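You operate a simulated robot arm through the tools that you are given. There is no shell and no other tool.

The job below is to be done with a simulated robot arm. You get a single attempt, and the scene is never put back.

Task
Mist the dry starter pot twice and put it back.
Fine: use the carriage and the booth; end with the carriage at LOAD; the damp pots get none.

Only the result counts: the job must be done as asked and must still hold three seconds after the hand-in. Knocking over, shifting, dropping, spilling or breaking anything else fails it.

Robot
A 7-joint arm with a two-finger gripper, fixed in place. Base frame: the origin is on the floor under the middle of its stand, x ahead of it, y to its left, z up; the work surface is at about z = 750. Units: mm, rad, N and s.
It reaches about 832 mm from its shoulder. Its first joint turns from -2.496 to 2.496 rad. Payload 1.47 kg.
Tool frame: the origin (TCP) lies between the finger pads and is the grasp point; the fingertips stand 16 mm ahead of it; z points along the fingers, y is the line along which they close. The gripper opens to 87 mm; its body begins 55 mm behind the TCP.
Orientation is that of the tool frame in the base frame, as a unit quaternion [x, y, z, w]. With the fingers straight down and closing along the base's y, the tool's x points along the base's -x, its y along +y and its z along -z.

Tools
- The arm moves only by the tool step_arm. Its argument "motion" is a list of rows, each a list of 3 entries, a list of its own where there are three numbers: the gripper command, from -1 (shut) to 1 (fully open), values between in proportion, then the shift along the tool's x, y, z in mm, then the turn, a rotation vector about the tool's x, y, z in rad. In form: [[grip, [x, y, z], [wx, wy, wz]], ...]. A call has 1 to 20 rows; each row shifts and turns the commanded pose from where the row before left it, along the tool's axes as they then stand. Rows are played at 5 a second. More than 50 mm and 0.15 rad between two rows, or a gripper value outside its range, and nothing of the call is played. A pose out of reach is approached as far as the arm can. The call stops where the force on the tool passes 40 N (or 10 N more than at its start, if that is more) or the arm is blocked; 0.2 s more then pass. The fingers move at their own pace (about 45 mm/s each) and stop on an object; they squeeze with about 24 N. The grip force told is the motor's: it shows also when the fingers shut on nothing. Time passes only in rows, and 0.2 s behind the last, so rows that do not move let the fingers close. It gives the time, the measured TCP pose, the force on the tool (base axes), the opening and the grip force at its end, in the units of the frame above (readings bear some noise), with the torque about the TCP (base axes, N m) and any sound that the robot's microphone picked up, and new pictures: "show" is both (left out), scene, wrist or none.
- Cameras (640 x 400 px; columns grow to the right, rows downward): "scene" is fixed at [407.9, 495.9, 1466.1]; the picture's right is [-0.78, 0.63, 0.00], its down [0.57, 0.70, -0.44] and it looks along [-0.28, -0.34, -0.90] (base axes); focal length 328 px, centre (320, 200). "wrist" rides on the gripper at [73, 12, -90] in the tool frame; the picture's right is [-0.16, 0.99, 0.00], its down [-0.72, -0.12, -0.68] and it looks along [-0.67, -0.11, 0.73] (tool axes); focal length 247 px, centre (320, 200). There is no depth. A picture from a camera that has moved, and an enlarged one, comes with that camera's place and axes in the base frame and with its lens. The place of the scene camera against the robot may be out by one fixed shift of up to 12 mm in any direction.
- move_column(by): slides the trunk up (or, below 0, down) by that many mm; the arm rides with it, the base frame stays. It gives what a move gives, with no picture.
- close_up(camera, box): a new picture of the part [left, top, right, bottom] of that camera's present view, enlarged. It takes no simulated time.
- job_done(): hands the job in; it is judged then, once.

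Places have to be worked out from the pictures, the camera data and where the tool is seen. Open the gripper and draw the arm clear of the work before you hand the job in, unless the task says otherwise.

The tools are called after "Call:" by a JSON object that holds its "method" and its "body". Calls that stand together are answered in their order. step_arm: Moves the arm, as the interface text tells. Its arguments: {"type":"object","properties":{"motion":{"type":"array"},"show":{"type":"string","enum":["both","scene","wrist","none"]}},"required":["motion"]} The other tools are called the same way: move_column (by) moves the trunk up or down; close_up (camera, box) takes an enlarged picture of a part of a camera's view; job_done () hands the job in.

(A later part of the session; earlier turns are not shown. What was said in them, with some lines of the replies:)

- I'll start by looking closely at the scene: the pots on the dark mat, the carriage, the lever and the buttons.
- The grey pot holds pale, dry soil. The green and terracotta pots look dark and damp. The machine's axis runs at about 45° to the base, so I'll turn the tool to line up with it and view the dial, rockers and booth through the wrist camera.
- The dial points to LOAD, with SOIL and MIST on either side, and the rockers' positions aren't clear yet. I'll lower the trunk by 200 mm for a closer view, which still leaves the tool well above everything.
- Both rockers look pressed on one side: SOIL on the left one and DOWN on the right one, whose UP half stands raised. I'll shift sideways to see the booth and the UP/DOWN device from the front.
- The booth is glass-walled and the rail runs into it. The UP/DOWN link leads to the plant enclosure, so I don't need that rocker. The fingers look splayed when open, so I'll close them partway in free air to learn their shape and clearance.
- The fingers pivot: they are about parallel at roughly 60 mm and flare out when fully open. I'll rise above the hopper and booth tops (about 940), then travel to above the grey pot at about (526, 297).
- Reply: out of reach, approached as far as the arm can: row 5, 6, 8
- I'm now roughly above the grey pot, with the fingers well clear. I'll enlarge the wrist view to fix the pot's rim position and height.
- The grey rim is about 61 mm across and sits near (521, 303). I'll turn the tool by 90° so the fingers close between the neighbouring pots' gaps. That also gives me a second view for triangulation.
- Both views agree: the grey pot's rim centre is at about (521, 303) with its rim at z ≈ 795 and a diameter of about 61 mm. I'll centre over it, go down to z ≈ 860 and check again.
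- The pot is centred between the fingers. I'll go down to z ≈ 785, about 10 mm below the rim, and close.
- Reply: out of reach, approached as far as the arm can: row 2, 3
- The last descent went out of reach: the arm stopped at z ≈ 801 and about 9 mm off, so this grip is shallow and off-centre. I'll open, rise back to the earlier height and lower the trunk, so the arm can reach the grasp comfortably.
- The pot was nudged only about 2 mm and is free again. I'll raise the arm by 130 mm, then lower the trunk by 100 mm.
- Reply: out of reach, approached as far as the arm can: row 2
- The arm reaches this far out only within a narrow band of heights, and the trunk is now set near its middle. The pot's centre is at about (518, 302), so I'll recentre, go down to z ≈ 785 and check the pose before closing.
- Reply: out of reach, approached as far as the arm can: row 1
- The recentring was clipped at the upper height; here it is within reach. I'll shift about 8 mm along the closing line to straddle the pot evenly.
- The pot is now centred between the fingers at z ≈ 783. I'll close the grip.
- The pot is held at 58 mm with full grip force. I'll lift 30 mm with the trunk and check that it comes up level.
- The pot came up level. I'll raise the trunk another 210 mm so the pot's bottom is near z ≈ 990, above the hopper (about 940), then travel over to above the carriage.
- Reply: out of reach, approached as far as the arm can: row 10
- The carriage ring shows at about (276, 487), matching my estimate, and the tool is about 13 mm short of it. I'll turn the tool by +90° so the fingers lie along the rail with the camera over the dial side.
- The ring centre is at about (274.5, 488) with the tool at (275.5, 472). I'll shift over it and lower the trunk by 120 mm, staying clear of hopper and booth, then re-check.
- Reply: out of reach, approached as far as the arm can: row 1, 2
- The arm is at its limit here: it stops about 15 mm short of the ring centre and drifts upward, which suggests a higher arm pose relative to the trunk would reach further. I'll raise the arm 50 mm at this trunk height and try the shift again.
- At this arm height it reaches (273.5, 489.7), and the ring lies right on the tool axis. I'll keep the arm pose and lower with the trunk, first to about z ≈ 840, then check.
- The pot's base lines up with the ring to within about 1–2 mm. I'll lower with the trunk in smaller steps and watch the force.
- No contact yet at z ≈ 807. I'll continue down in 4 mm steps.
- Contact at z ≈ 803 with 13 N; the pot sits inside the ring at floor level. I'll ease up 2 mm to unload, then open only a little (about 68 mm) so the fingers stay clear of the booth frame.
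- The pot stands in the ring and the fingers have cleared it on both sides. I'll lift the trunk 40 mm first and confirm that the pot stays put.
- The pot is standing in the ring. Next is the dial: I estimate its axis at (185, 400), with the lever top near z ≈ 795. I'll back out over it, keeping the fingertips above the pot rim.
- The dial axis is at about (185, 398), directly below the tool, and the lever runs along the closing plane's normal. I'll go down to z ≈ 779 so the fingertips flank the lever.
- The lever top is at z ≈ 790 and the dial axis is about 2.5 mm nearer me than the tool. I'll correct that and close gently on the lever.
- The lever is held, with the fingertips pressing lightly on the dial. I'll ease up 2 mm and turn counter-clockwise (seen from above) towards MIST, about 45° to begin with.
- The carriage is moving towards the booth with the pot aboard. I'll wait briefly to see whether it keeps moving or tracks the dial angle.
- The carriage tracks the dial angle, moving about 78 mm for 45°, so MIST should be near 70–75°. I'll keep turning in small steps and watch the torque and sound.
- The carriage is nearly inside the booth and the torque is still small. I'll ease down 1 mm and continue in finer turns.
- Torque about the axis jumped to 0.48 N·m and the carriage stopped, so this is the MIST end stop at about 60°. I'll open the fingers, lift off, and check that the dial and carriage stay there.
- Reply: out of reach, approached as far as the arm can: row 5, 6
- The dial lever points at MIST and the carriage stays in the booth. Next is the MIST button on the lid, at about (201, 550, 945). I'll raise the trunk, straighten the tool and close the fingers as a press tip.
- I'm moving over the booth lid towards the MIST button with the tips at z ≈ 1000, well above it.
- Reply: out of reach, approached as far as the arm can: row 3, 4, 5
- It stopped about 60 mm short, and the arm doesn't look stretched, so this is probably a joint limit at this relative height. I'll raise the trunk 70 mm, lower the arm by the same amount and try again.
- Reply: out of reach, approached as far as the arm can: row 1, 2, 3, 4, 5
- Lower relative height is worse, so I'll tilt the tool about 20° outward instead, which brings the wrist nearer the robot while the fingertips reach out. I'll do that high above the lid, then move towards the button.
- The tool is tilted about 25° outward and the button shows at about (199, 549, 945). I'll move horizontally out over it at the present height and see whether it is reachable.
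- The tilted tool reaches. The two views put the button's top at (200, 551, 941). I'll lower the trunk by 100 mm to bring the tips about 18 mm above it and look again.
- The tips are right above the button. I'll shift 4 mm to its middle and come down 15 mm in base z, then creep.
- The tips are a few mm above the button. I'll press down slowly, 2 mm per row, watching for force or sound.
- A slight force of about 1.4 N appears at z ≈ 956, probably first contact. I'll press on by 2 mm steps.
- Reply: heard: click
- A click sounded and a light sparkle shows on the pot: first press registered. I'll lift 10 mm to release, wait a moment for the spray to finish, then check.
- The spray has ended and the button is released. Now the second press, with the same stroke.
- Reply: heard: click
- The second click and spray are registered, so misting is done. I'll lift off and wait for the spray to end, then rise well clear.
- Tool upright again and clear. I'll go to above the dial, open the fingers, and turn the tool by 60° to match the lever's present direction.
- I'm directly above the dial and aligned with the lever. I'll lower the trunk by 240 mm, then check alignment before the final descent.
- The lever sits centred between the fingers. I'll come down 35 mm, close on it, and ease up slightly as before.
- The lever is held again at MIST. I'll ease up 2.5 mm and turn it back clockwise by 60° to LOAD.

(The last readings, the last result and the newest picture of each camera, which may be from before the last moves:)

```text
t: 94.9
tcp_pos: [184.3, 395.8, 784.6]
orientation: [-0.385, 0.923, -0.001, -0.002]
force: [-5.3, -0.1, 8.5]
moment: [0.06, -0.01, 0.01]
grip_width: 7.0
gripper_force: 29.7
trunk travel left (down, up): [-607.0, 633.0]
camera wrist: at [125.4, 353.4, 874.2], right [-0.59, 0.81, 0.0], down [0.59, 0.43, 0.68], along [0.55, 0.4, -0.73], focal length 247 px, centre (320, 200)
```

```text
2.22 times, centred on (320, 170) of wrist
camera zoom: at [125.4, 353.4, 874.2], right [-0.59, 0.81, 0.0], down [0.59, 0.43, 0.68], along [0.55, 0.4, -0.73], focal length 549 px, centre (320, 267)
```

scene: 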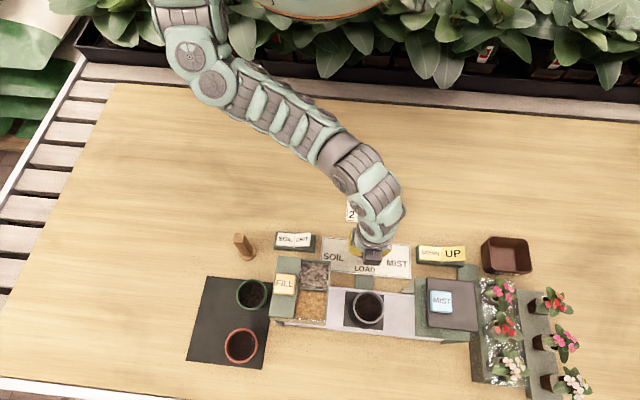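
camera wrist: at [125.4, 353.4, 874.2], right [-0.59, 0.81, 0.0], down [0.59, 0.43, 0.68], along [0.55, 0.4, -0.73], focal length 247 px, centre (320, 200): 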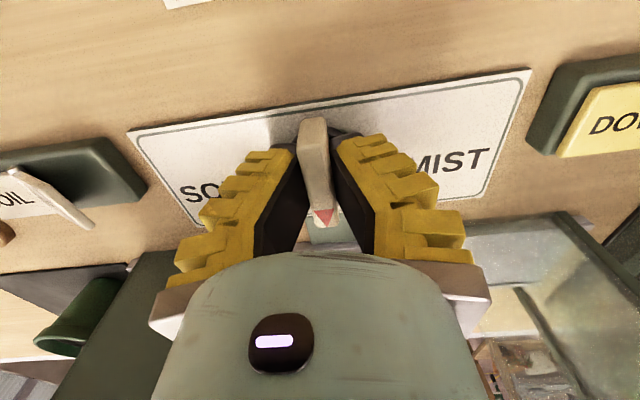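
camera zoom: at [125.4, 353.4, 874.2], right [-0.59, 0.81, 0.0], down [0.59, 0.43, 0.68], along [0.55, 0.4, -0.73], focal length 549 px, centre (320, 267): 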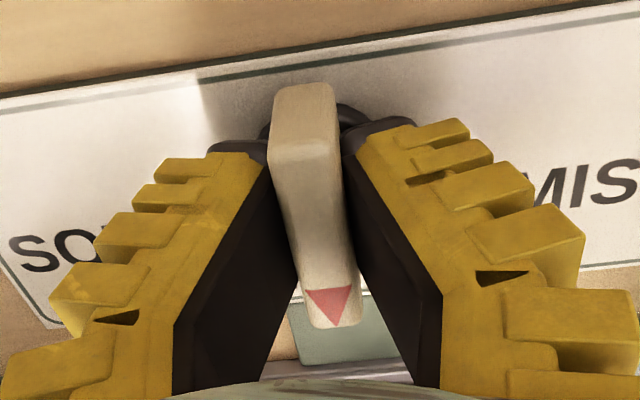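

The carriage is back at its original LOAD position and the pot's soil is now dark. I'll release the lever and rise, then confirm that the dial stays on LOAD.

Call:
{"method": "step_arm", "body": {"motion": [[-0.5, [0, 0, 0], [0, 0, 0]], [0, [0, 0, 0], [0, 0, 0]], [0.4, [0, 0, 0], [0, 0, 0]], [0.5, [0, 0, -20], [0, 0, 0]], [0.5, [0, 0, -20], [0, 0, 0]], [0.5, [0, 0, -10], [0, 0, 0]], [0.5, [0, 0, 0], [0, 0, 0]]]}}

Call:
{"method": "close_up", "body": {"camera": "wrist", "box": [220, 20, 420, 200]}}

Call:
{"method": "close_up", "body": {"camera": "scene", "box": [260, 180, 480, 350]}}

```text
t: 96.5
tcp_pos: [186.8, 393.9, 835.6]
orientation: [-0.384, 0.923, -0.001, -0.001]
force: [-0.6, 0.0, 0.8]
moment: [-0.03, -0.01, 0.02]
grip_width: 69.4
gripper_force: 3.1
trunk travel left (down, up): [-607.0, 633.0]
camera wrist: at [127.4, 351.2, 924.8], right [-0.59, 0.81, 0.0], down [0.59, 0.43, 0.68], along [0.55, 0.4, -0.73], focal length 247 px, centre (320, 200)
```

scene: 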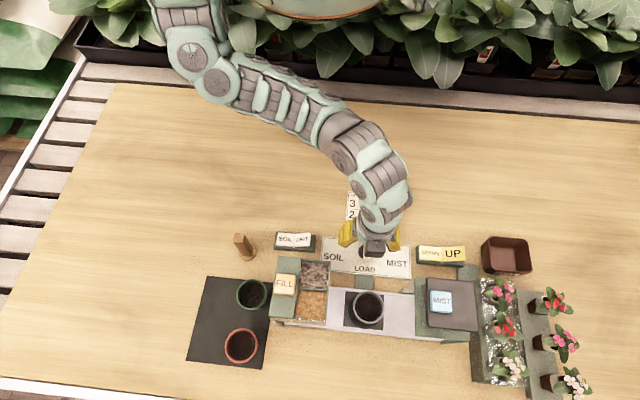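
wrist: 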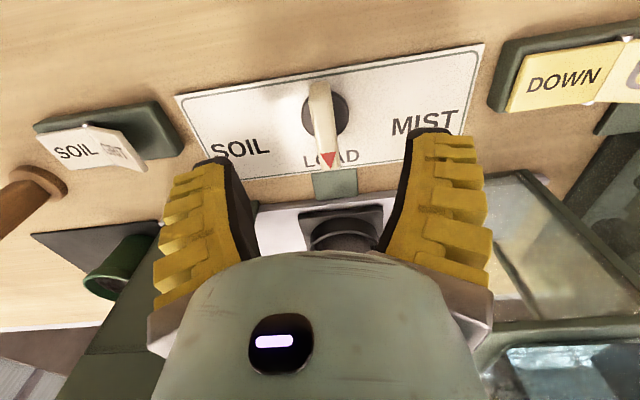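

```text
2.22 times, centred on (320, 110) of wrist
camera zoom: at [127.4, 351.2, 924.8], right [-0.59, 0.81, 0.0], down [0.59, 0.43, 0.68], along [0.55, 0.4, -0.73], focal length 549 px, centre (320, 400)
```

zoom: 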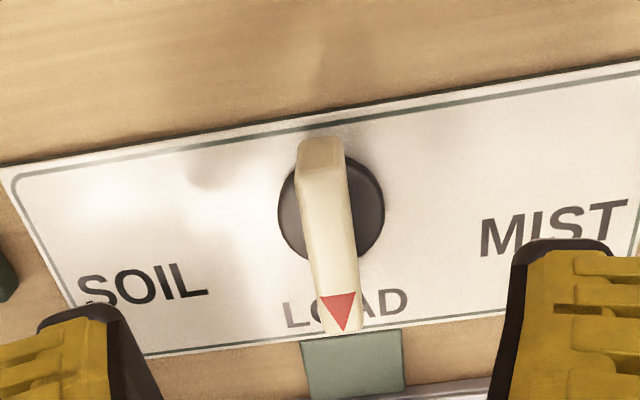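

```text
2.35 times, centred on (370, 265) of scene
camera zoom: at [407.9, 495.9, 1466.1], right [-0.78, 0.63, 0.0], down [0.57, 0.7, -0.44], along [-0.28, -0.34, -0.9], focal length 772 px, centre (202, 47)
```

zoom: 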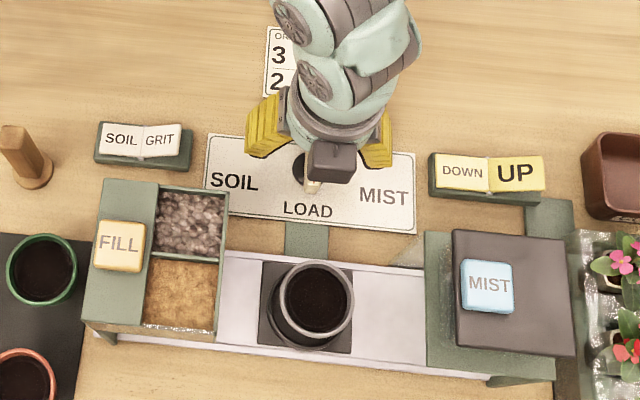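

The dial points at LOAD and the carriage sits at LOAD. I'll fetch the pot now: raise the trunk 60 mm and move back over the carriage, lifting the arm slightly to keep it in reach.

Call:
{"method": "move_column", "body": {"by": 60}}

Call:
{"method": "step_arm", "body": {"motion": [[0.5, [-20, 1, -10], [0, 0, 0]], [0.5, [-26, 1, -10], [0, 0, 0]], [0.5, [-26, 1, -8], [0, 0, 0]], [0.5, [-26, 1, 0], [0, 0, 0]], [0.5, [-26, 1, 0], [0, 0, 0]], [0.5, [-4.6, 0, 0], [0, 0, 0]], [0.5, [0, 0, 0], [0, 0, 0]]]}}

Call:
{"method": "close_up", "body": {"camera": "wrist", "box": [220, 0, 420, 180]}}

```text
t: 97.5
tcp_pos: [186.6, 394.5, 896.6]
orientation: [-0.385, 0.923, -0.001, -0.001]
force: [-0.3, 0.1, -0.4]
moment: [-0.02, 0.03, -0.01]
grip_width: 69.5
gripper_force: 2.5
trunk travel left (down, up): [-667.0, 573.0]
```

```text
t: 99.1
tcp_pos: [272.2, 489.8, 922.3]
orientation: [-0.384, 0.923, 0.0, -0.002]
force: [0.5, 0.4, -0.4]
moment: [0.02, -0.03, 0.0]
grip_width: 69.6
gripper_force: 2.8
trunk travel left (down, up): [-667.0, 573.0]
camera wrist: at [212.6, 447.0, 1011.6], right [-0.59, 0.81, 0.0], down [0.59, 0.43, 0.68], along [0.55, 0.4, -0.73], focal length 247 px, centre (320, 200)
```

scene: 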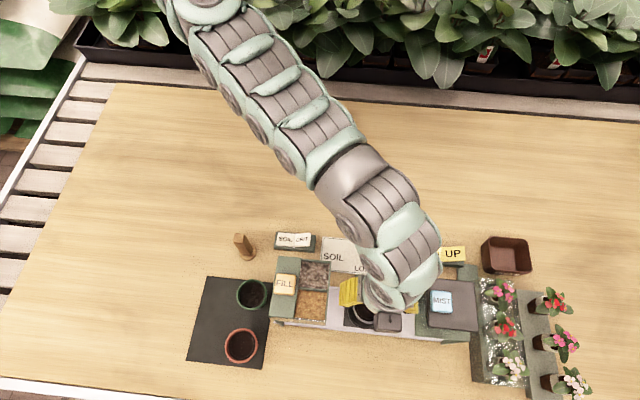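
wrist: 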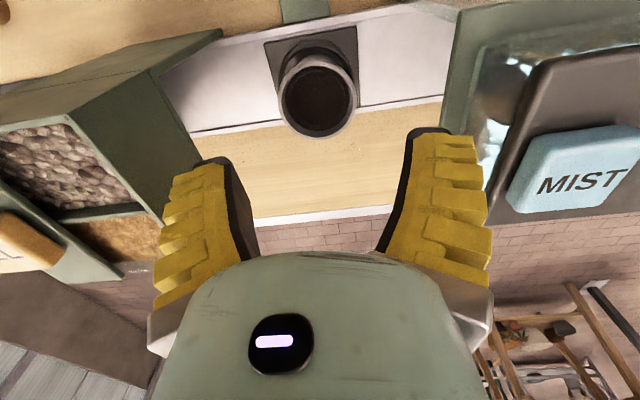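

```text
2.22 times, centred on (320, 90) of wrist
camera zoom: at [212.6, 447.0, 1011.6], right [-0.59, 0.81, 0.0], down [0.59, 0.43, 0.68], along [0.55, 0.4, -0.73], focal length 549 px, centre (320, 444)
```

zoom: 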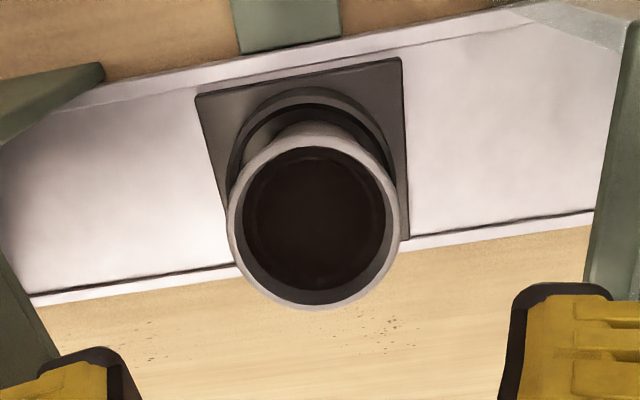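

The pot is nearly centred, so I'll shift 2 mm along the rail and lower the trunk in two stages around it.

Call:
{"method": "step_arm", "body": {"motion": [[0.5, [0, -2.2, 0], [0, 0, 0]], [0.5, [0, 0, 0], [0, 0, 0]]], "show": "none"}}

Call:
{"method": "move_column", "body": {"by": -75}}

Call:
{"method": "step_arm", "body": {"motion": [[0.5, [0, 0, 0], [0, 0, 0]]]}}

Call:
{"method": "close_up", "body": {"camera": "wrist", "box": [180, 40, 480, 240]}}

```text
t: 99.7
tcp_pos: [274.3, 487.8, 922.7]
orientation: [-0.384, 0.923, -0.002, -0.001]
force: [-0.1, -0.6, 0.5]
moment: [0.03, 0.02, 0.0]
grip_width: 69.3
gripper_force: 2.7
trunk travel left (down, up): [-667.0, 573.0]
```

```text
t: 100.8
tcp_pos: [275.3, 488.7, 848.1]
orientation: [-0.385, 0.923, -0.001, 0.0]
force: [-0.8, -0.7, 0.4]
moment: [-0.04, 0.01, -0.01]
grip_width: 69.3
gripper_force: 3.0
trunk travel left (down, up): [-592.0, 648.0]
```

```text
t: 101.2
tcp_pos: [275.0, 488.8, 846.9]
orientation: [-0.384, 0.923, -0.002, 0.0]
force: [-0.6, 0.0, -0.5]
moment: [-0.04, 0.02, -0.01]
grip_width: 69.6
gripper_force: 2.6
trunk travel left (down, up): [-592.0, 648.0]
camera wrist: at [215.2, 445.0, 937.1], right [-0.59, 0.81, 0.0], down [0.59, 0.43, 0.68], along [0.55, 0.4, -0.73], focal length 247 px, centre (320, 200)
```

scene: 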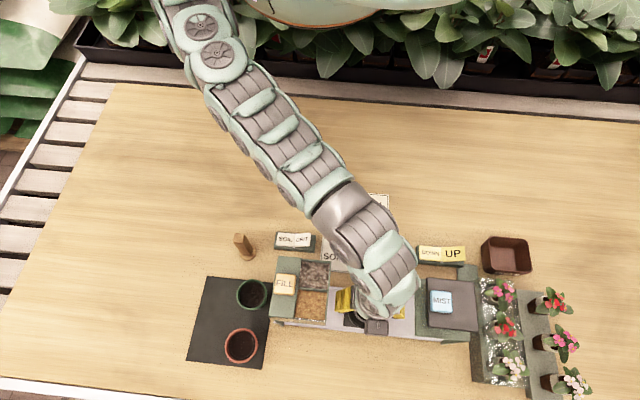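
wrist: 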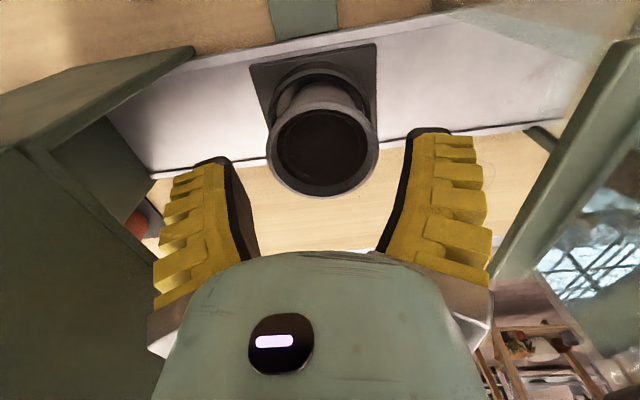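

```text
2.00 times, centred on (330, 140) of wrist
camera zoom: at [215.2, 445.0, 937.1], right [-0.59, 0.81, 0.0], down [0.59, 0.43, 0.68], along [0.55, 0.4, -0.73], focal length 494 px, centre (300, 320)
```

zoom: 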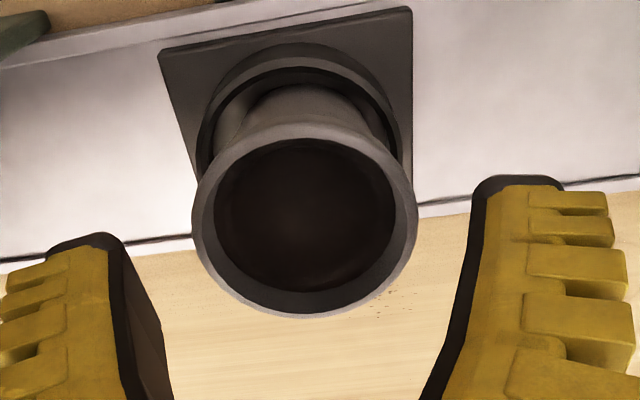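

The pot is centred within about 1.5 mm, and the carriage plate is within about 1 mm of its original LOAD place. I'll nudge 1 mm, go down to z ≈ 804 and grip.

Call:
{"method": "step_arm", "body": {"motion": [[0.5, [0, 1.2, 0], [0, 0, 0]], [0.5, [0, 0, 0], [0, 0, 0]]], "show": "none"}}

Call:
{"method": "move_column", "body": {"by": -43}}

Call:
{"method": "step_arm", "body": {"motion": [[0.5, [0, 0, 0], [0, 0, 0]], [0.2, [0, 0, 0], [0, 0, 0]], [0, [0, 0, 0], [0, 0, 0]], [-1, [0, 0, 0], [0, 0, 0]], [-1, [0, 0, 0], [0, 0, 0]], [-1, [0, 0, 0], [0, 0, 0]], [-1, [0, 0, 0], [0, 0, 0]]]}}

```text
t: 101.8
tcp_pos: [273.1, 488.6, 846.2]
orientation: [-0.385, 0.923, -0.001, 0.0]
force: [0.5, -0.4, -0.1]
moment: [0.02, -0.02, 0.0]
grip_width: 69.2
gripper_force: 3.1
trunk travel left (down, up): [-592.0, 648.0]
```

```text
t: 102.7
tcp_pos: [272.9, 488.3, 805.4]
orientation: [-0.384, 0.923, -0.001, 0.0]
force: [0.2, 0.4, -0.3]
moment: [-0.01, 0.0, 0.0]
grip_width: 69.4
gripper_force: 2.9
trunk travel left (down, up): [-549.0, 691.0]
```

```text
t: 104.2
tcp_pos: [272.9, 488.2, 803.8]
orientation: [-0.384, 0.923, -0.001, 0.0]
force: [-0.3, -0.1, -0.2]
moment: [0.03, -0.02, 0.02]
grip_width: 57.9
gripper_force: 24.2
trunk travel left (down, up): [-549.0, 691.0]
camera wrist: at [213.9, 445.6, 893.6], right [-0.59, 0.81, 0.0], down [0.59, 0.43, 0.68], along [0.55, 0.4, -0.73], focal length 247 px, centre (320, 200)
```

scene: 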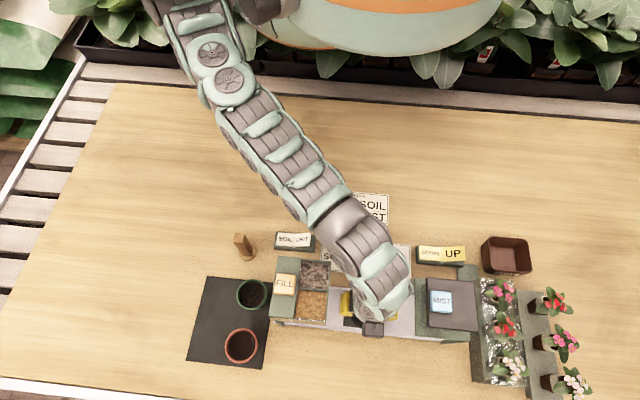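
wrist: 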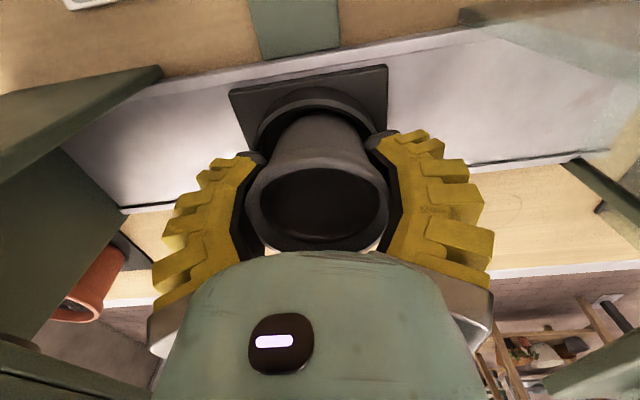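

The pot is gripped at 58 mm. I'll lift 30 mm and check that it leaves the ring cleanly and the carriage doesn't move.

Call:
{"method": "move_column", "body": {"by": 30}}

Call:
{"method": "step_arm", "body": {"motion": [[-1, [0, 0, 0], [0, 0, 0]]]}}

```text
t: 105.0
tcp_pos: [273.1, 489.9, 833.0]
orientation: [-0.384, 0.923, -0.001, 0.0]
force: [-0.3, 1.1, -0.4]
moment: [0.0, 0.02, -0.02]
grip_width: 57.7
gripper_force: 24.3
trunk travel left (down, up): [-579.0, 661.0]
```

```text
t: 105.4
tcp_pos: [273.4, 488.5, 833.6]
orientation: [-0.384, 0.923, 0.0, -0.001]
force: [-0.3, -0.2, -0.9]
moment: [-0.01, -0.01, 0.0]
grip_width: 57.7
gripper_force: 24.2
trunk travel left (down, up): [-579.0, 661.0]
camera wrist: at [213.9, 445.6, 923.6], right [-0.59, 0.81, 0.0], down [0.59, 0.43, 0.68], along [0.55, 0.4, -0.73], focal length 247 px, centre (320, 200)
```

scene: 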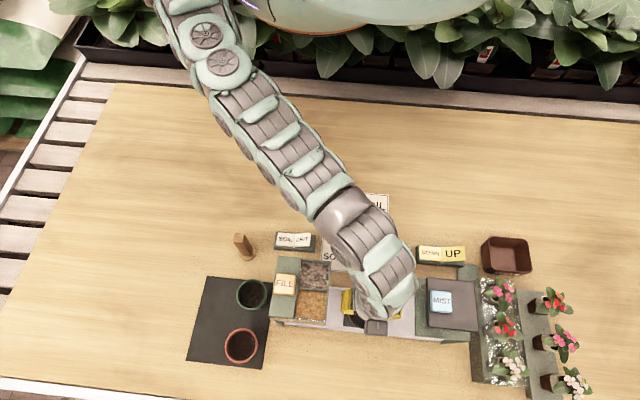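
wrist: 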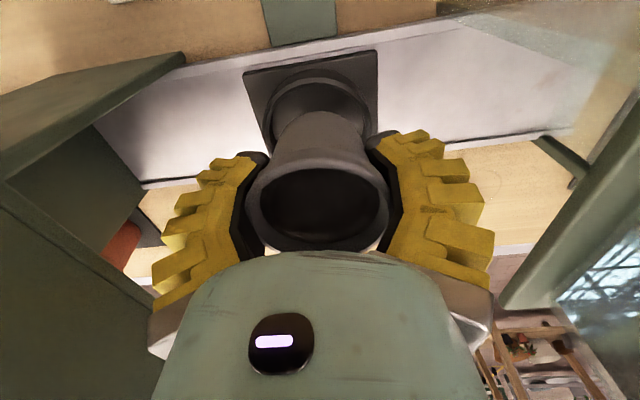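

The pot is held level and clear of the ring. I'll raise the trunk 230 mm, above hopper and booth, then carry it back over towards the mat.

Call:
{"method": "move_column", "body": {"by": 230}}

Call:
{"method": "step_arm", "body": {"motion": [[-1, [-2, -20, 0], [0, 0, 0]], [-1, [-4, -30, 4], [0, 0, 0]], [-1, [-4, -30, 5], [0, 0, 0]], [-1, [-4, -30, 5], [0, 0, 0]], [-1, [-4, -30, 5], [0, 0, 0]], [-1, [-5, -30, 5], [0, 0, 0]], [-1, [-5, -30, 5], [0, 0, 0]], [-1, [-5, -30, 5], [0, 0, 0]], [-1, [-5, -30, 5], [0, 0, 0]], [-1, [-5, -30, 6], [0, 0, 0]], [-1, [-1.5, -16.3, 5], [0, 0, 0]], [-1, [0, 0, 0], [0, 0, 0]]]}}

```text
t: 107.8
tcp_pos: [273.0, 488.1, 1063.0]
orientation: [-0.384, 0.923, -0.001, -0.001]
force: [0.3, 0.2, -0.3]
moment: [0.04, -0.01, 0.01]
grip_width: 57.5
gripper_force: 24.0
trunk travel left (down, up): [-809.0, 431.0]
```

```text
t: 110.4
tcp_pos: [520.9, 302.2, 1014.5]
orientation: [-0.384, 0.923, -0.001, -0.001]
force: [-0.6, 0.2, -0.7]
moment: [-0.02, 0.03, 0.0]
grip_width: 57.7
gripper_force: 23.9
trunk travel left (down, up): [-809.0, 431.0]
camera wrist: at [462.0, 258.7, 1104.6], right [-0.59, 0.81, 0.0], down [0.59, 0.43, 0.68], along [0.55, 0.4, -0.73], focal length 247 px, centre (320, 200)
```

scene: 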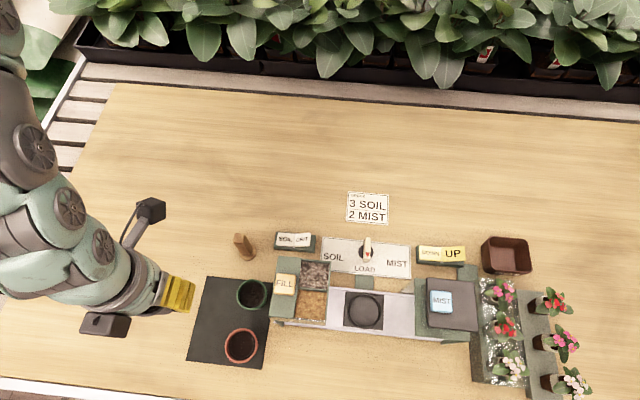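
wrist: 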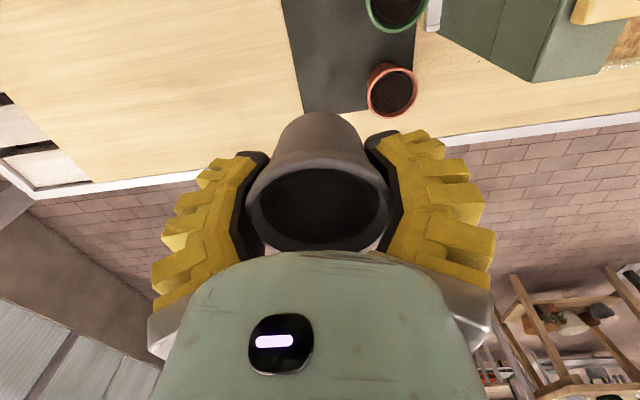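

I'm over the pot's original place at (521, 302). I'll turn the tool back by 90° so the fingers clear the neighbouring pots, and look at the carriage meanwhile.

Call:
{"method": "step_arm", "body": {"motion": [[-1, [0, 0, 0], [0, 0, -0.1309]], [-1, [0, 0, 0], [0, 0, -0.1309]], [-1, [0, 0, 0], [0, 0, -0.1309]], [-1, [0, 0, 0], [0, 0, -0.1309]], [-1, [0, 0, 0], [0, 0, -0.1309]], [-1, [0, 0, 0], [0, 0, -0.1309]], [-1, [0, 0, 0], [0, 0, -0.1309]], [-1, [0, 0, 0], [0, 0, -0.1309]], [-1, [0, 0, 0], [0, 0, -0.1309]], [-1, [0, 0, 0], [0, 0, -0.1309]], [-1, [0, 0, 0], [0, 0, -0.1309]], [-1, [0, 0, 0], [0, 0, -0.1309]], [-1, [0, 0, 0], [0, 0, 0]]]}}

Call:
{"method": "close_up", "body": {"camera": "scene", "box": [260, 180, 480, 350]}}

```text
t: 113.2
tcp_pos: [520.7, 303.4, 1013.0]
orientation: [0.925, -0.381, -0.001, 0.001]
force: [-0.7, -0.1, -0.8]
moment: [-0.03, 0.0, 0.02]
grip_width: 57.3
gripper_force: 23.8
trunk travel left (down, up): [-809.0, 431.0]
camera wrist: at [565.3, 245.0, 1102.6], right [-0.81, -0.59, 0.0], down [-0.43, 0.59, 0.68], along [-0.4, 0.55, -0.73], focal length 247 px, centre (320, 200)
```

scene: 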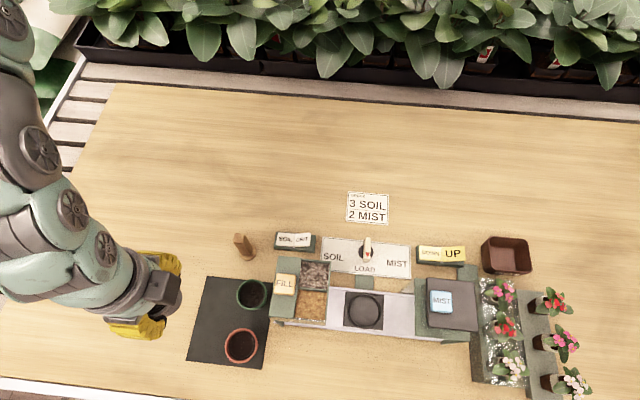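
wrist: 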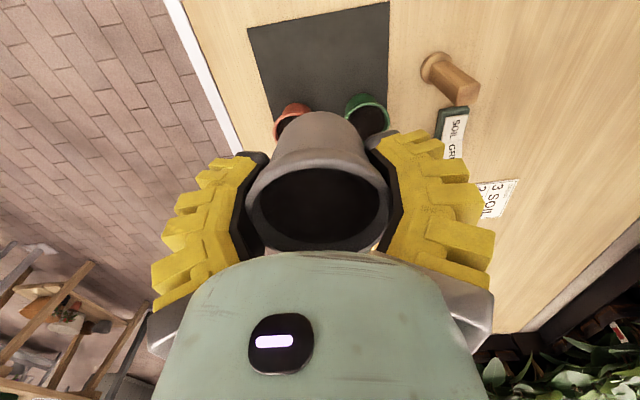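

```text
2.35 times, centred on (370, 265) of scene
camera zoom: at [407.9, 495.9, 1466.1], right [-0.78, 0.63, 0.0], down [0.57, 0.7, -0.44], along [-0.28, -0.34, -0.9], focal length 772 px, centre (202, 47)
```

zoom: 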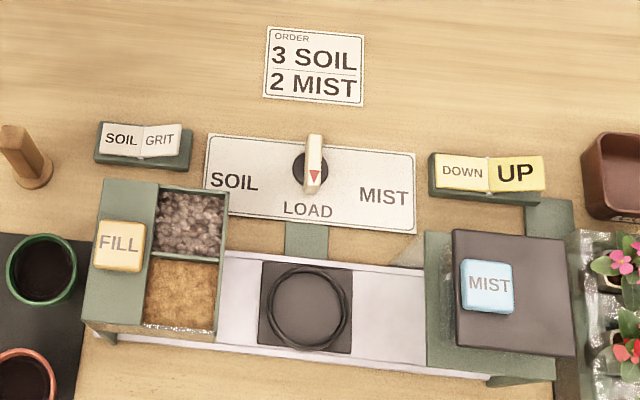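

The dial and carriage look identical to the start. I'll lower the trunk by 190 mm towards the mat and check the position before the last bit.

Call:
{"method": "move_column", "body": {"by": -190}}

Call:
{"method": "step_arm", "body": {"motion": [[-1, [0, 0, 0], [0, 0, 0]]]}}

Call:
{"method": "close_up", "body": {"camera": "scene", "box": [170, 220, 330, 380]}}

```text
t: 115.3
tcp_pos: [521.2, 305.1, 823.1]
orientation: [0.924, -0.382, 0.0, 0.002]
force: [-0.8, -0.1, -0.3]
moment: [-0.01, -0.01, 0.02]
grip_width: 57.3
gripper_force: 23.5
trunk travel left (down, up): [-619.0, 621.0]
```

```text
t: 115.7
tcp_pos: [520.9, 305.0, 822.1]
orientation: [0.925, -0.381, 0.0, 0.001]
force: [0.7, 0.4, -0.4]
moment: [-0.01, -0.01, 0.0]
grip_width: 57.3
gripper_force: 24.4
trunk travel left (down, up): [-619.0, 621.0]
camera wrist: at [565.2, 245.0, 912.6], right [-0.81, -0.59, 0.0], down [-0.43, 0.59, 0.68], along [-0.4, 0.55, -0.73], focal length 247 px, centre (320, 200)
```

scene: 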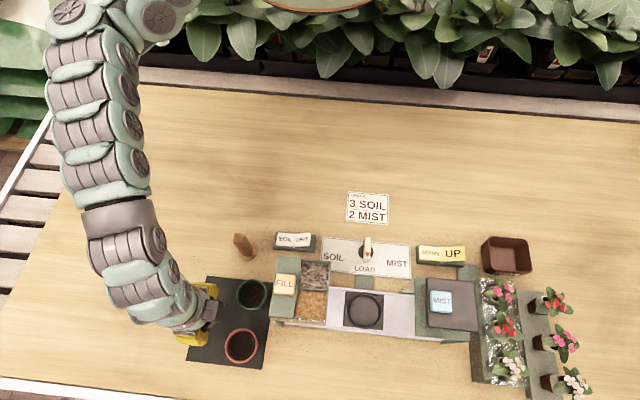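
wrist: 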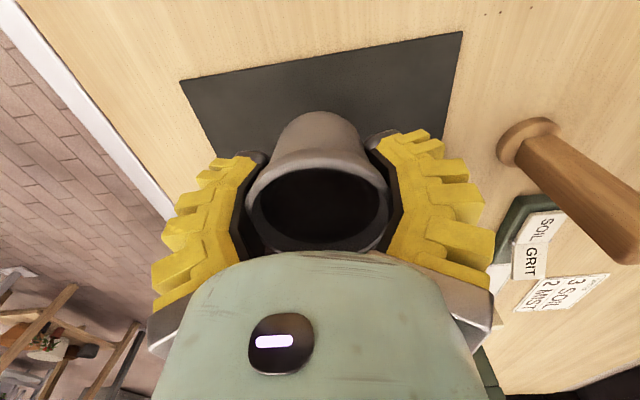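

```text
2.50 times, centred on (250, 300) of scene
camera zoom: at [407.9, 495.9, 1466.1], right [-0.78, 0.63, 0.0], down [0.57, 0.7, -0.44], along [-0.28, -0.34, -0.9], focal length 820 px, centre (495, -50)
```

zoom: 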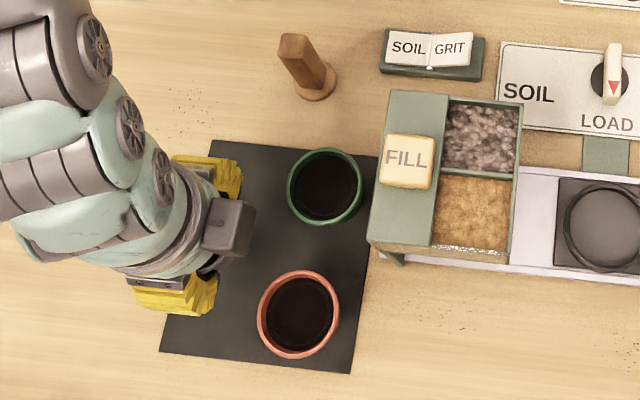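

The position is within about 1.5 mm of the original, so I'll trim that and lower to just above the mat.

Call:
{"method": "step_arm", "body": {"motion": [[-1, [0.7, 1.4, 0], [0, 0, 0]], [-1, [0, 0, 0], [0, 0, 0]]], "show": "none"}}

Call:
{"method": "move_column", "body": {"by": -32}}

Call:
{"method": "move_column", "body": {"by": -3}}

```text
t: 116.3
tcp_pos: [519.9, 303.6, 823.7]
orientation: [0.924, -0.381, 0.001, 0.001]
force: [-0.4, -0.5, -0.7]
moment: [-0.02, 0.01, 0.0]
grip_width: 57.1
gripper_force: 23.8
trunk travel left (down, up): [-619.0, 621.0]
```

```text
t: 117.1
tcp_pos: [521.3, 303.7, 792.4]
orientation: [0.925, -0.381, 0.001, 0.0]
force: [0.7, -0.4, 0.0]
moment: [0.03, 0.04, 0.03]
grip_width: 57.3
gripper_force: 24.4
trunk travel left (down, up): [-587.0, 653.0]
```

```text
t: 117.6
tcp_pos: [520.7, 303.2, 788.4]
orientation: [0.924, -0.381, 0.001, 0.001]
force: [-0.9, 0.7, -1.4]
moment: [0.01, -0.01, 0.02]
grip_width: 57.3
gripper_force: 23.7
trunk travel left (down, up): [-584.0, 656.0]
```

No contact yet at z ≈ 788, so I'll continue down in small steps.

Call:
{"method": "move_column", "body": {"by": -2}}

Call:
{"method": "move_column", "body": {"by": -2}}

```text
t: 118.1
tcp_pos: [519.8, 302.9, 786.6]
orientation: [0.924, -0.381, 0.0, 0.001]
force: [-0.3, 0.2, -0.2]
moment: [0.0, -0.01, -0.01]
grip_width: 57.2
gripper_force: 24.2
trunk travel left (down, up): [-582.0, 658.0]
```

```text
t: 118.6
tcp_pos: [521.0, 303.1, 784.6]
orientation: [0.925, -0.381, 0.0, 0.001]
force: [-4.0, -4.5, 14.6]
moment: [0.11, 0.28, 0.11]
grip_width: 57.2
gripper_force: 24.1
trunk travel left (down, up): [-580.0, 660.0]
```

Contact with the mat at z ≈ 785, 15 N. I'll ease up 1 mm and open the fingers.

Call:
{"method": "move_column", "body": {"by": 1}}

Call:
{"method": "step_arm", "body": {"motion": [[0.2, [0, 0, 0], [0, 0, 0]], [0.4, [0, 0, 0], [0, 0, 0]], [0.6, [0, 0, 0], [0, 0, 0]], [0.8, [0, 0, 0], [0, 0, 0]], [0.8, [0, 0, 0], [0, 0, 0]], [0.8, [0, 0, 0], [0, 0, 0]]]}}

```text
t: 119.1
tcp_pos: [520.8, 303.9, 785.2]
orientation: [0.925, -0.381, 0.001, 0.001]
force: [-0.6, 0.3, -0.5]
moment: [0.03, 0.0, -0.02]
grip_width: 57.0
gripper_force: 24.1
trunk travel left (down, up): [-581.0, 659.0]
```

```text
t: 120.5
tcp_pos: [520.4, 303.1, 786.1]
orientation: [0.924, -0.381, 0.001, 0.001]
force: [0.0, 0.2, 0.4]
moment: [-0.02, 0.0, 0.02]
grip_width: 80.2
gripper_force: 1.0
trunk travel left (down, up): [-581.0, 659.0]
camera wrist: at [564.5, 243.7, 875.0], right [-0.81, -0.59, 0.0], down [-0.43, 0.59, 0.68], along [-0.4, 0.55, -0.73], focal length 247 px, centre (320, 200)
```

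scene: 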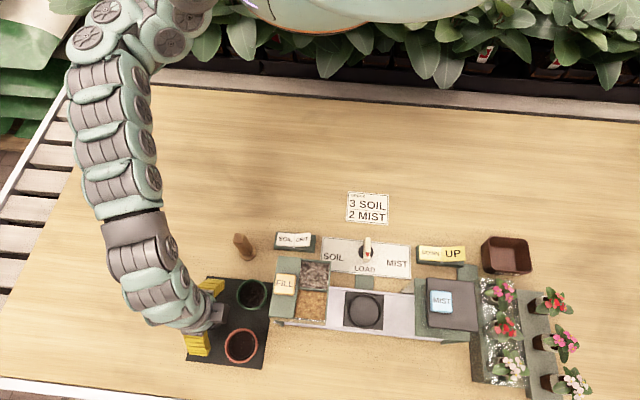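
wrist: 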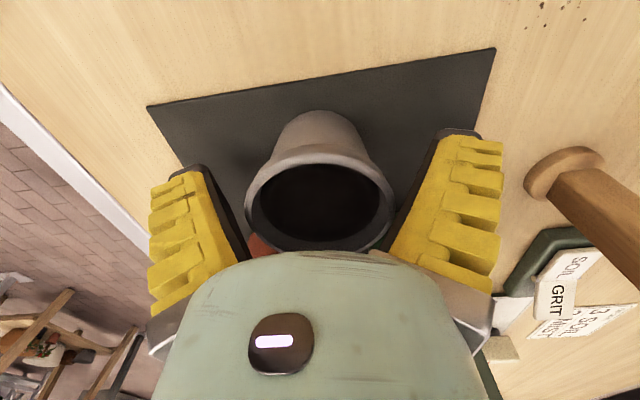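

The pot is released with clear gaps on both sides. I'll lift straight up with the trunk and check the pot and its neighbours.

Call:
{"method": "move_column", "body": {"by": 60}}

Call:
{"method": "move_column", "body": {"by": 170}}

Call:
{"method": "step_arm", "body": {"motion": [[0.8, [0, 0, 0], [0, 0, 0]]]}}

Call:
{"method": "close_up", "body": {"camera": "wrist", "box": [240, 0, 400, 160]}}

```text
t: 121.5
tcp_pos: [521.0, 302.8, 844.9]
orientation: [0.925, -0.381, 0.0, 0.001]
force: [-0.1, -0.2, 0.9]
moment: [-0.02, 0.01, 0.03]
grip_width: 80.3
gripper_force: 1.1
trunk travel left (down, up): [-641.0, 599.0]
```

```text
t: 123.5
tcp_pos: [521.1, 303.5, 1015.0]
orientation: [0.924, -0.382, 0.0, 0.001]
force: [-0.6, 0.1, 0.0]
moment: [-0.01, 0.01, -0.02]
grip_width: 80.1
gripper_force: 1.4
trunk travel left (down, up): [-811.0, 429.0]
```

```text
t: 123.9
tcp_pos: [520.7, 302.2, 1015.7]
orientation: [0.925, -0.381, 0.001, 0.001]
force: [-0.5, 0.4, -0.2]
moment: [0.02, -0.02, 0.02]
grip_width: 80.4
gripper_force: 0.7
trunk travel left (down, up): [-811.0, 429.0]
camera wrist: at [564.5, 243.7, 1105.0], right [-0.81, -0.59, 0.0], down [-0.43, 0.59, 0.68], along [-0.4, 0.55, -0.73], focal length 247 px, centre (320, 200)
```

scene: 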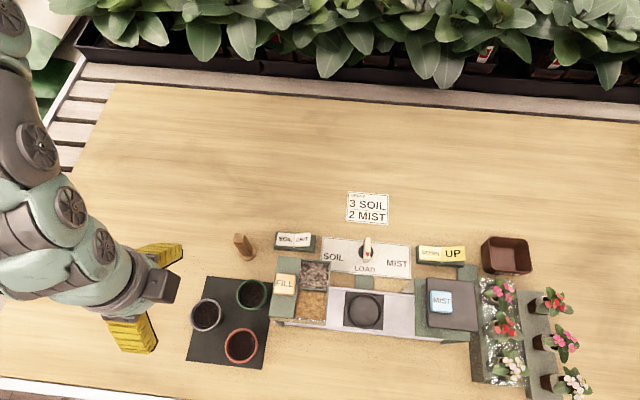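
wrist: 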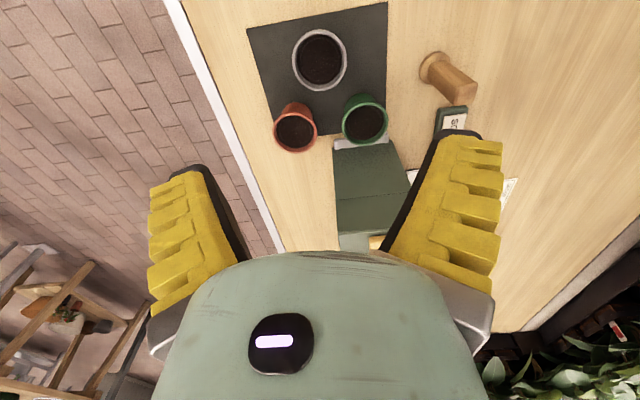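

```text
2.50 times, centred on (320, 80) of wrist
camera zoom: at [564.5, 243.7, 1105.0], right [-0.81, -0.59, 0.0], down [-0.43, 0.59, 0.68], along [-0.4, 0.55, -0.73], focal length 617 px, centre (320, 500)
```

zoom: 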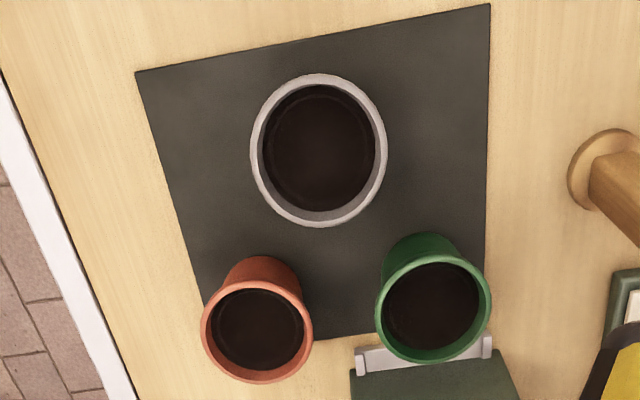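

The pot is back at (521.7, 303.9), upright with dark, damp soil, and its neighbours are undisturbed. I'll raise the trunk and draw the arm back to near its starting place, well above the work.

Call:
{"method": "move_column", "body": {"by": 120}}

Call:
{"method": "step_arm", "body": {"motion": [[1, [-20, 11, 0], [0, 0, 0]], [1, [-30, 17, 0], [0, 0, 0]], [1, [-30, 17, 0], [0, 0, 0]], [1, [-30, 17, 0], [0, 0, 0]], [1, [-30, 17, 0], [0, 0, 0]], [1, [-30, 17, 0], [0, 0, 0]], [1, [-30, 17, 0], [0, 0, 0]], [1, [-30, 17, 0], [0, 0, 0]], [1, [-30, 17, 0], [0, 0, 0]], [1, [-30, 17, 0], [0, 0, 0]], [1, [-18, 6, 0], [0, 0, 0]], [1, [0, 0, 0], [0, 0, 0]]]}}

Call:
{"method": "close_up", "body": {"camera": "scene", "box": [170, 220, 330, 380]}}

Call:
{"method": "close_up", "body": {"camera": "scene", "box": [260, 180, 480, 350]}}

Call:
{"method": "close_up", "body": {"camera": "scene", "box": [400, 220, 600, 400]}}

```text
t: 125.4
tcp_pos: [521.6, 302.6, 1135.8]
orientation: [0.925, -0.381, 0.001, 0.001]
force: [0.3, -0.3, 0.0]
moment: [0.0, -0.02, -0.01]
grip_width: 80.1
gripper_force: 1.1
trunk travel left (down, up): [-931.0, 309.0]
```

```text
t: 128.0
tcp_pos: [187.0, 409.4, 1137.1]
orientation: [0.924, -0.381, 0.001, 0.001]
force: [0.7, -0.6, 0.2]
moment: [-0.01, -0.01, 0.02]
grip_width: 87.1
gripper_force: 0.0
out of reach, approached as far as the arm can: row 4, 5
trunk travel left (down, up): [-931.0, 309.0]
camera wrist: at [230.9, 350.0, 1226.2], right [-0.81, -0.59, 0.0], down [-0.43, 0.59, 0.68], along [-0.4, 0.55, -0.73], focal length 247 px, centre (320, 200)
```

scene: 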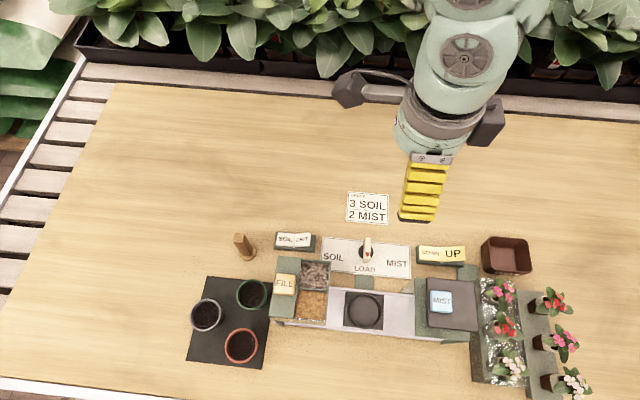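
wrist: 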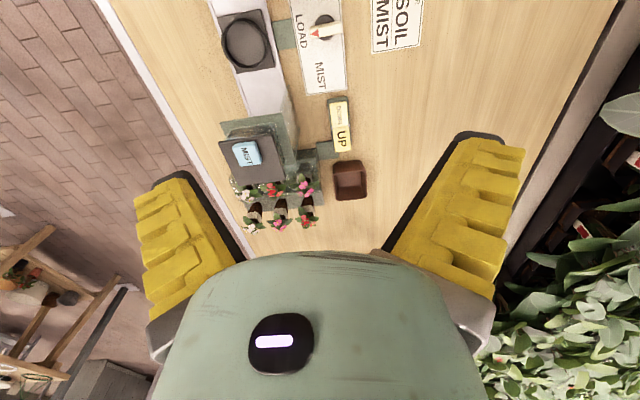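

```text
2.50 times, centred on (250, 300) of scene
camera zoom: at [407.9, 495.9, 1466.1], right [-0.78, 0.63, 0.0], down [0.57, 0.7, -0.44], along [-0.28, -0.34, -0.9], focal length 820 px, centre (495, -50)
```

zoom: 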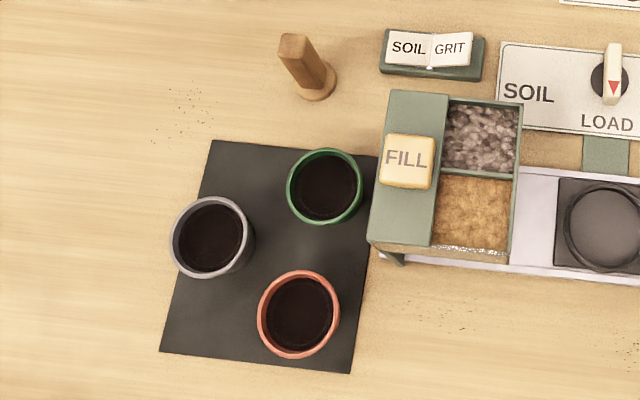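

```text
2.35 times, centred on (370, 265) of scene
camera zoom: at [407.9, 495.9, 1466.1], right [-0.78, 0.63, 0.0], down [0.57, 0.7, -0.44], along [-0.28, -0.34, -0.9], focal length 772 px, centre (202, 47)
```

zoom: 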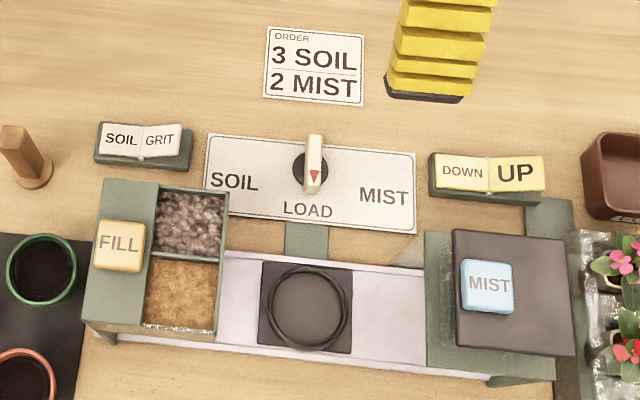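

```text
2.22 times, centred on (500, 310) of scene
camera zoom: at [407.9, 495.9, 1466.1], right [-0.78, 0.63, 0.0], down [0.57, 0.7, -0.44], along [-0.28, -0.34, -0.9], focal length 729 px, centre (-80, -44)
```

zoom: 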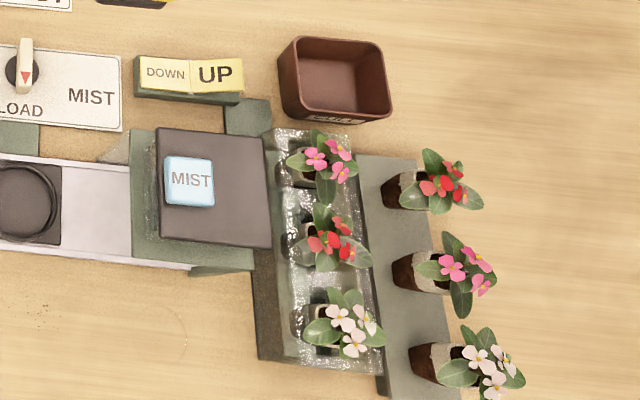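

Everything matches the start. The grey pot is on the mat where it was, now damp from two mists, the dial and carriage are at LOAD, and the damp pots and the rest are untouched. The gripper is open and clear of the work, so I'm handing in.

Call:
{"method": "job_done", "body": {}}

```text
The job is handed in.
```

The dry grey pot got its two mists and is back on the mat within about 1 mm of where it started. I handed the job in; no verdict came back.

- **Misting:** both button presses gave a click and a visible spray. The pot's soil went from pale to dark.
- **Carriage and dial:** the dial points to LOAD, and the carriage is within about 1 mm of its starting position.
- **Everything else:** I gave the green and terracotta pots no mist. I did not touch the FILL button, either rocker or the plants, and the final pictures show them as they were at the start.
- **Arm:** the gripper is open and the arm is raised clear of the work.

My first grip on the pot was off-centre because the arm ran out of reach, which nudged the pot about 3 mm. I put it back to its original spot at the end.
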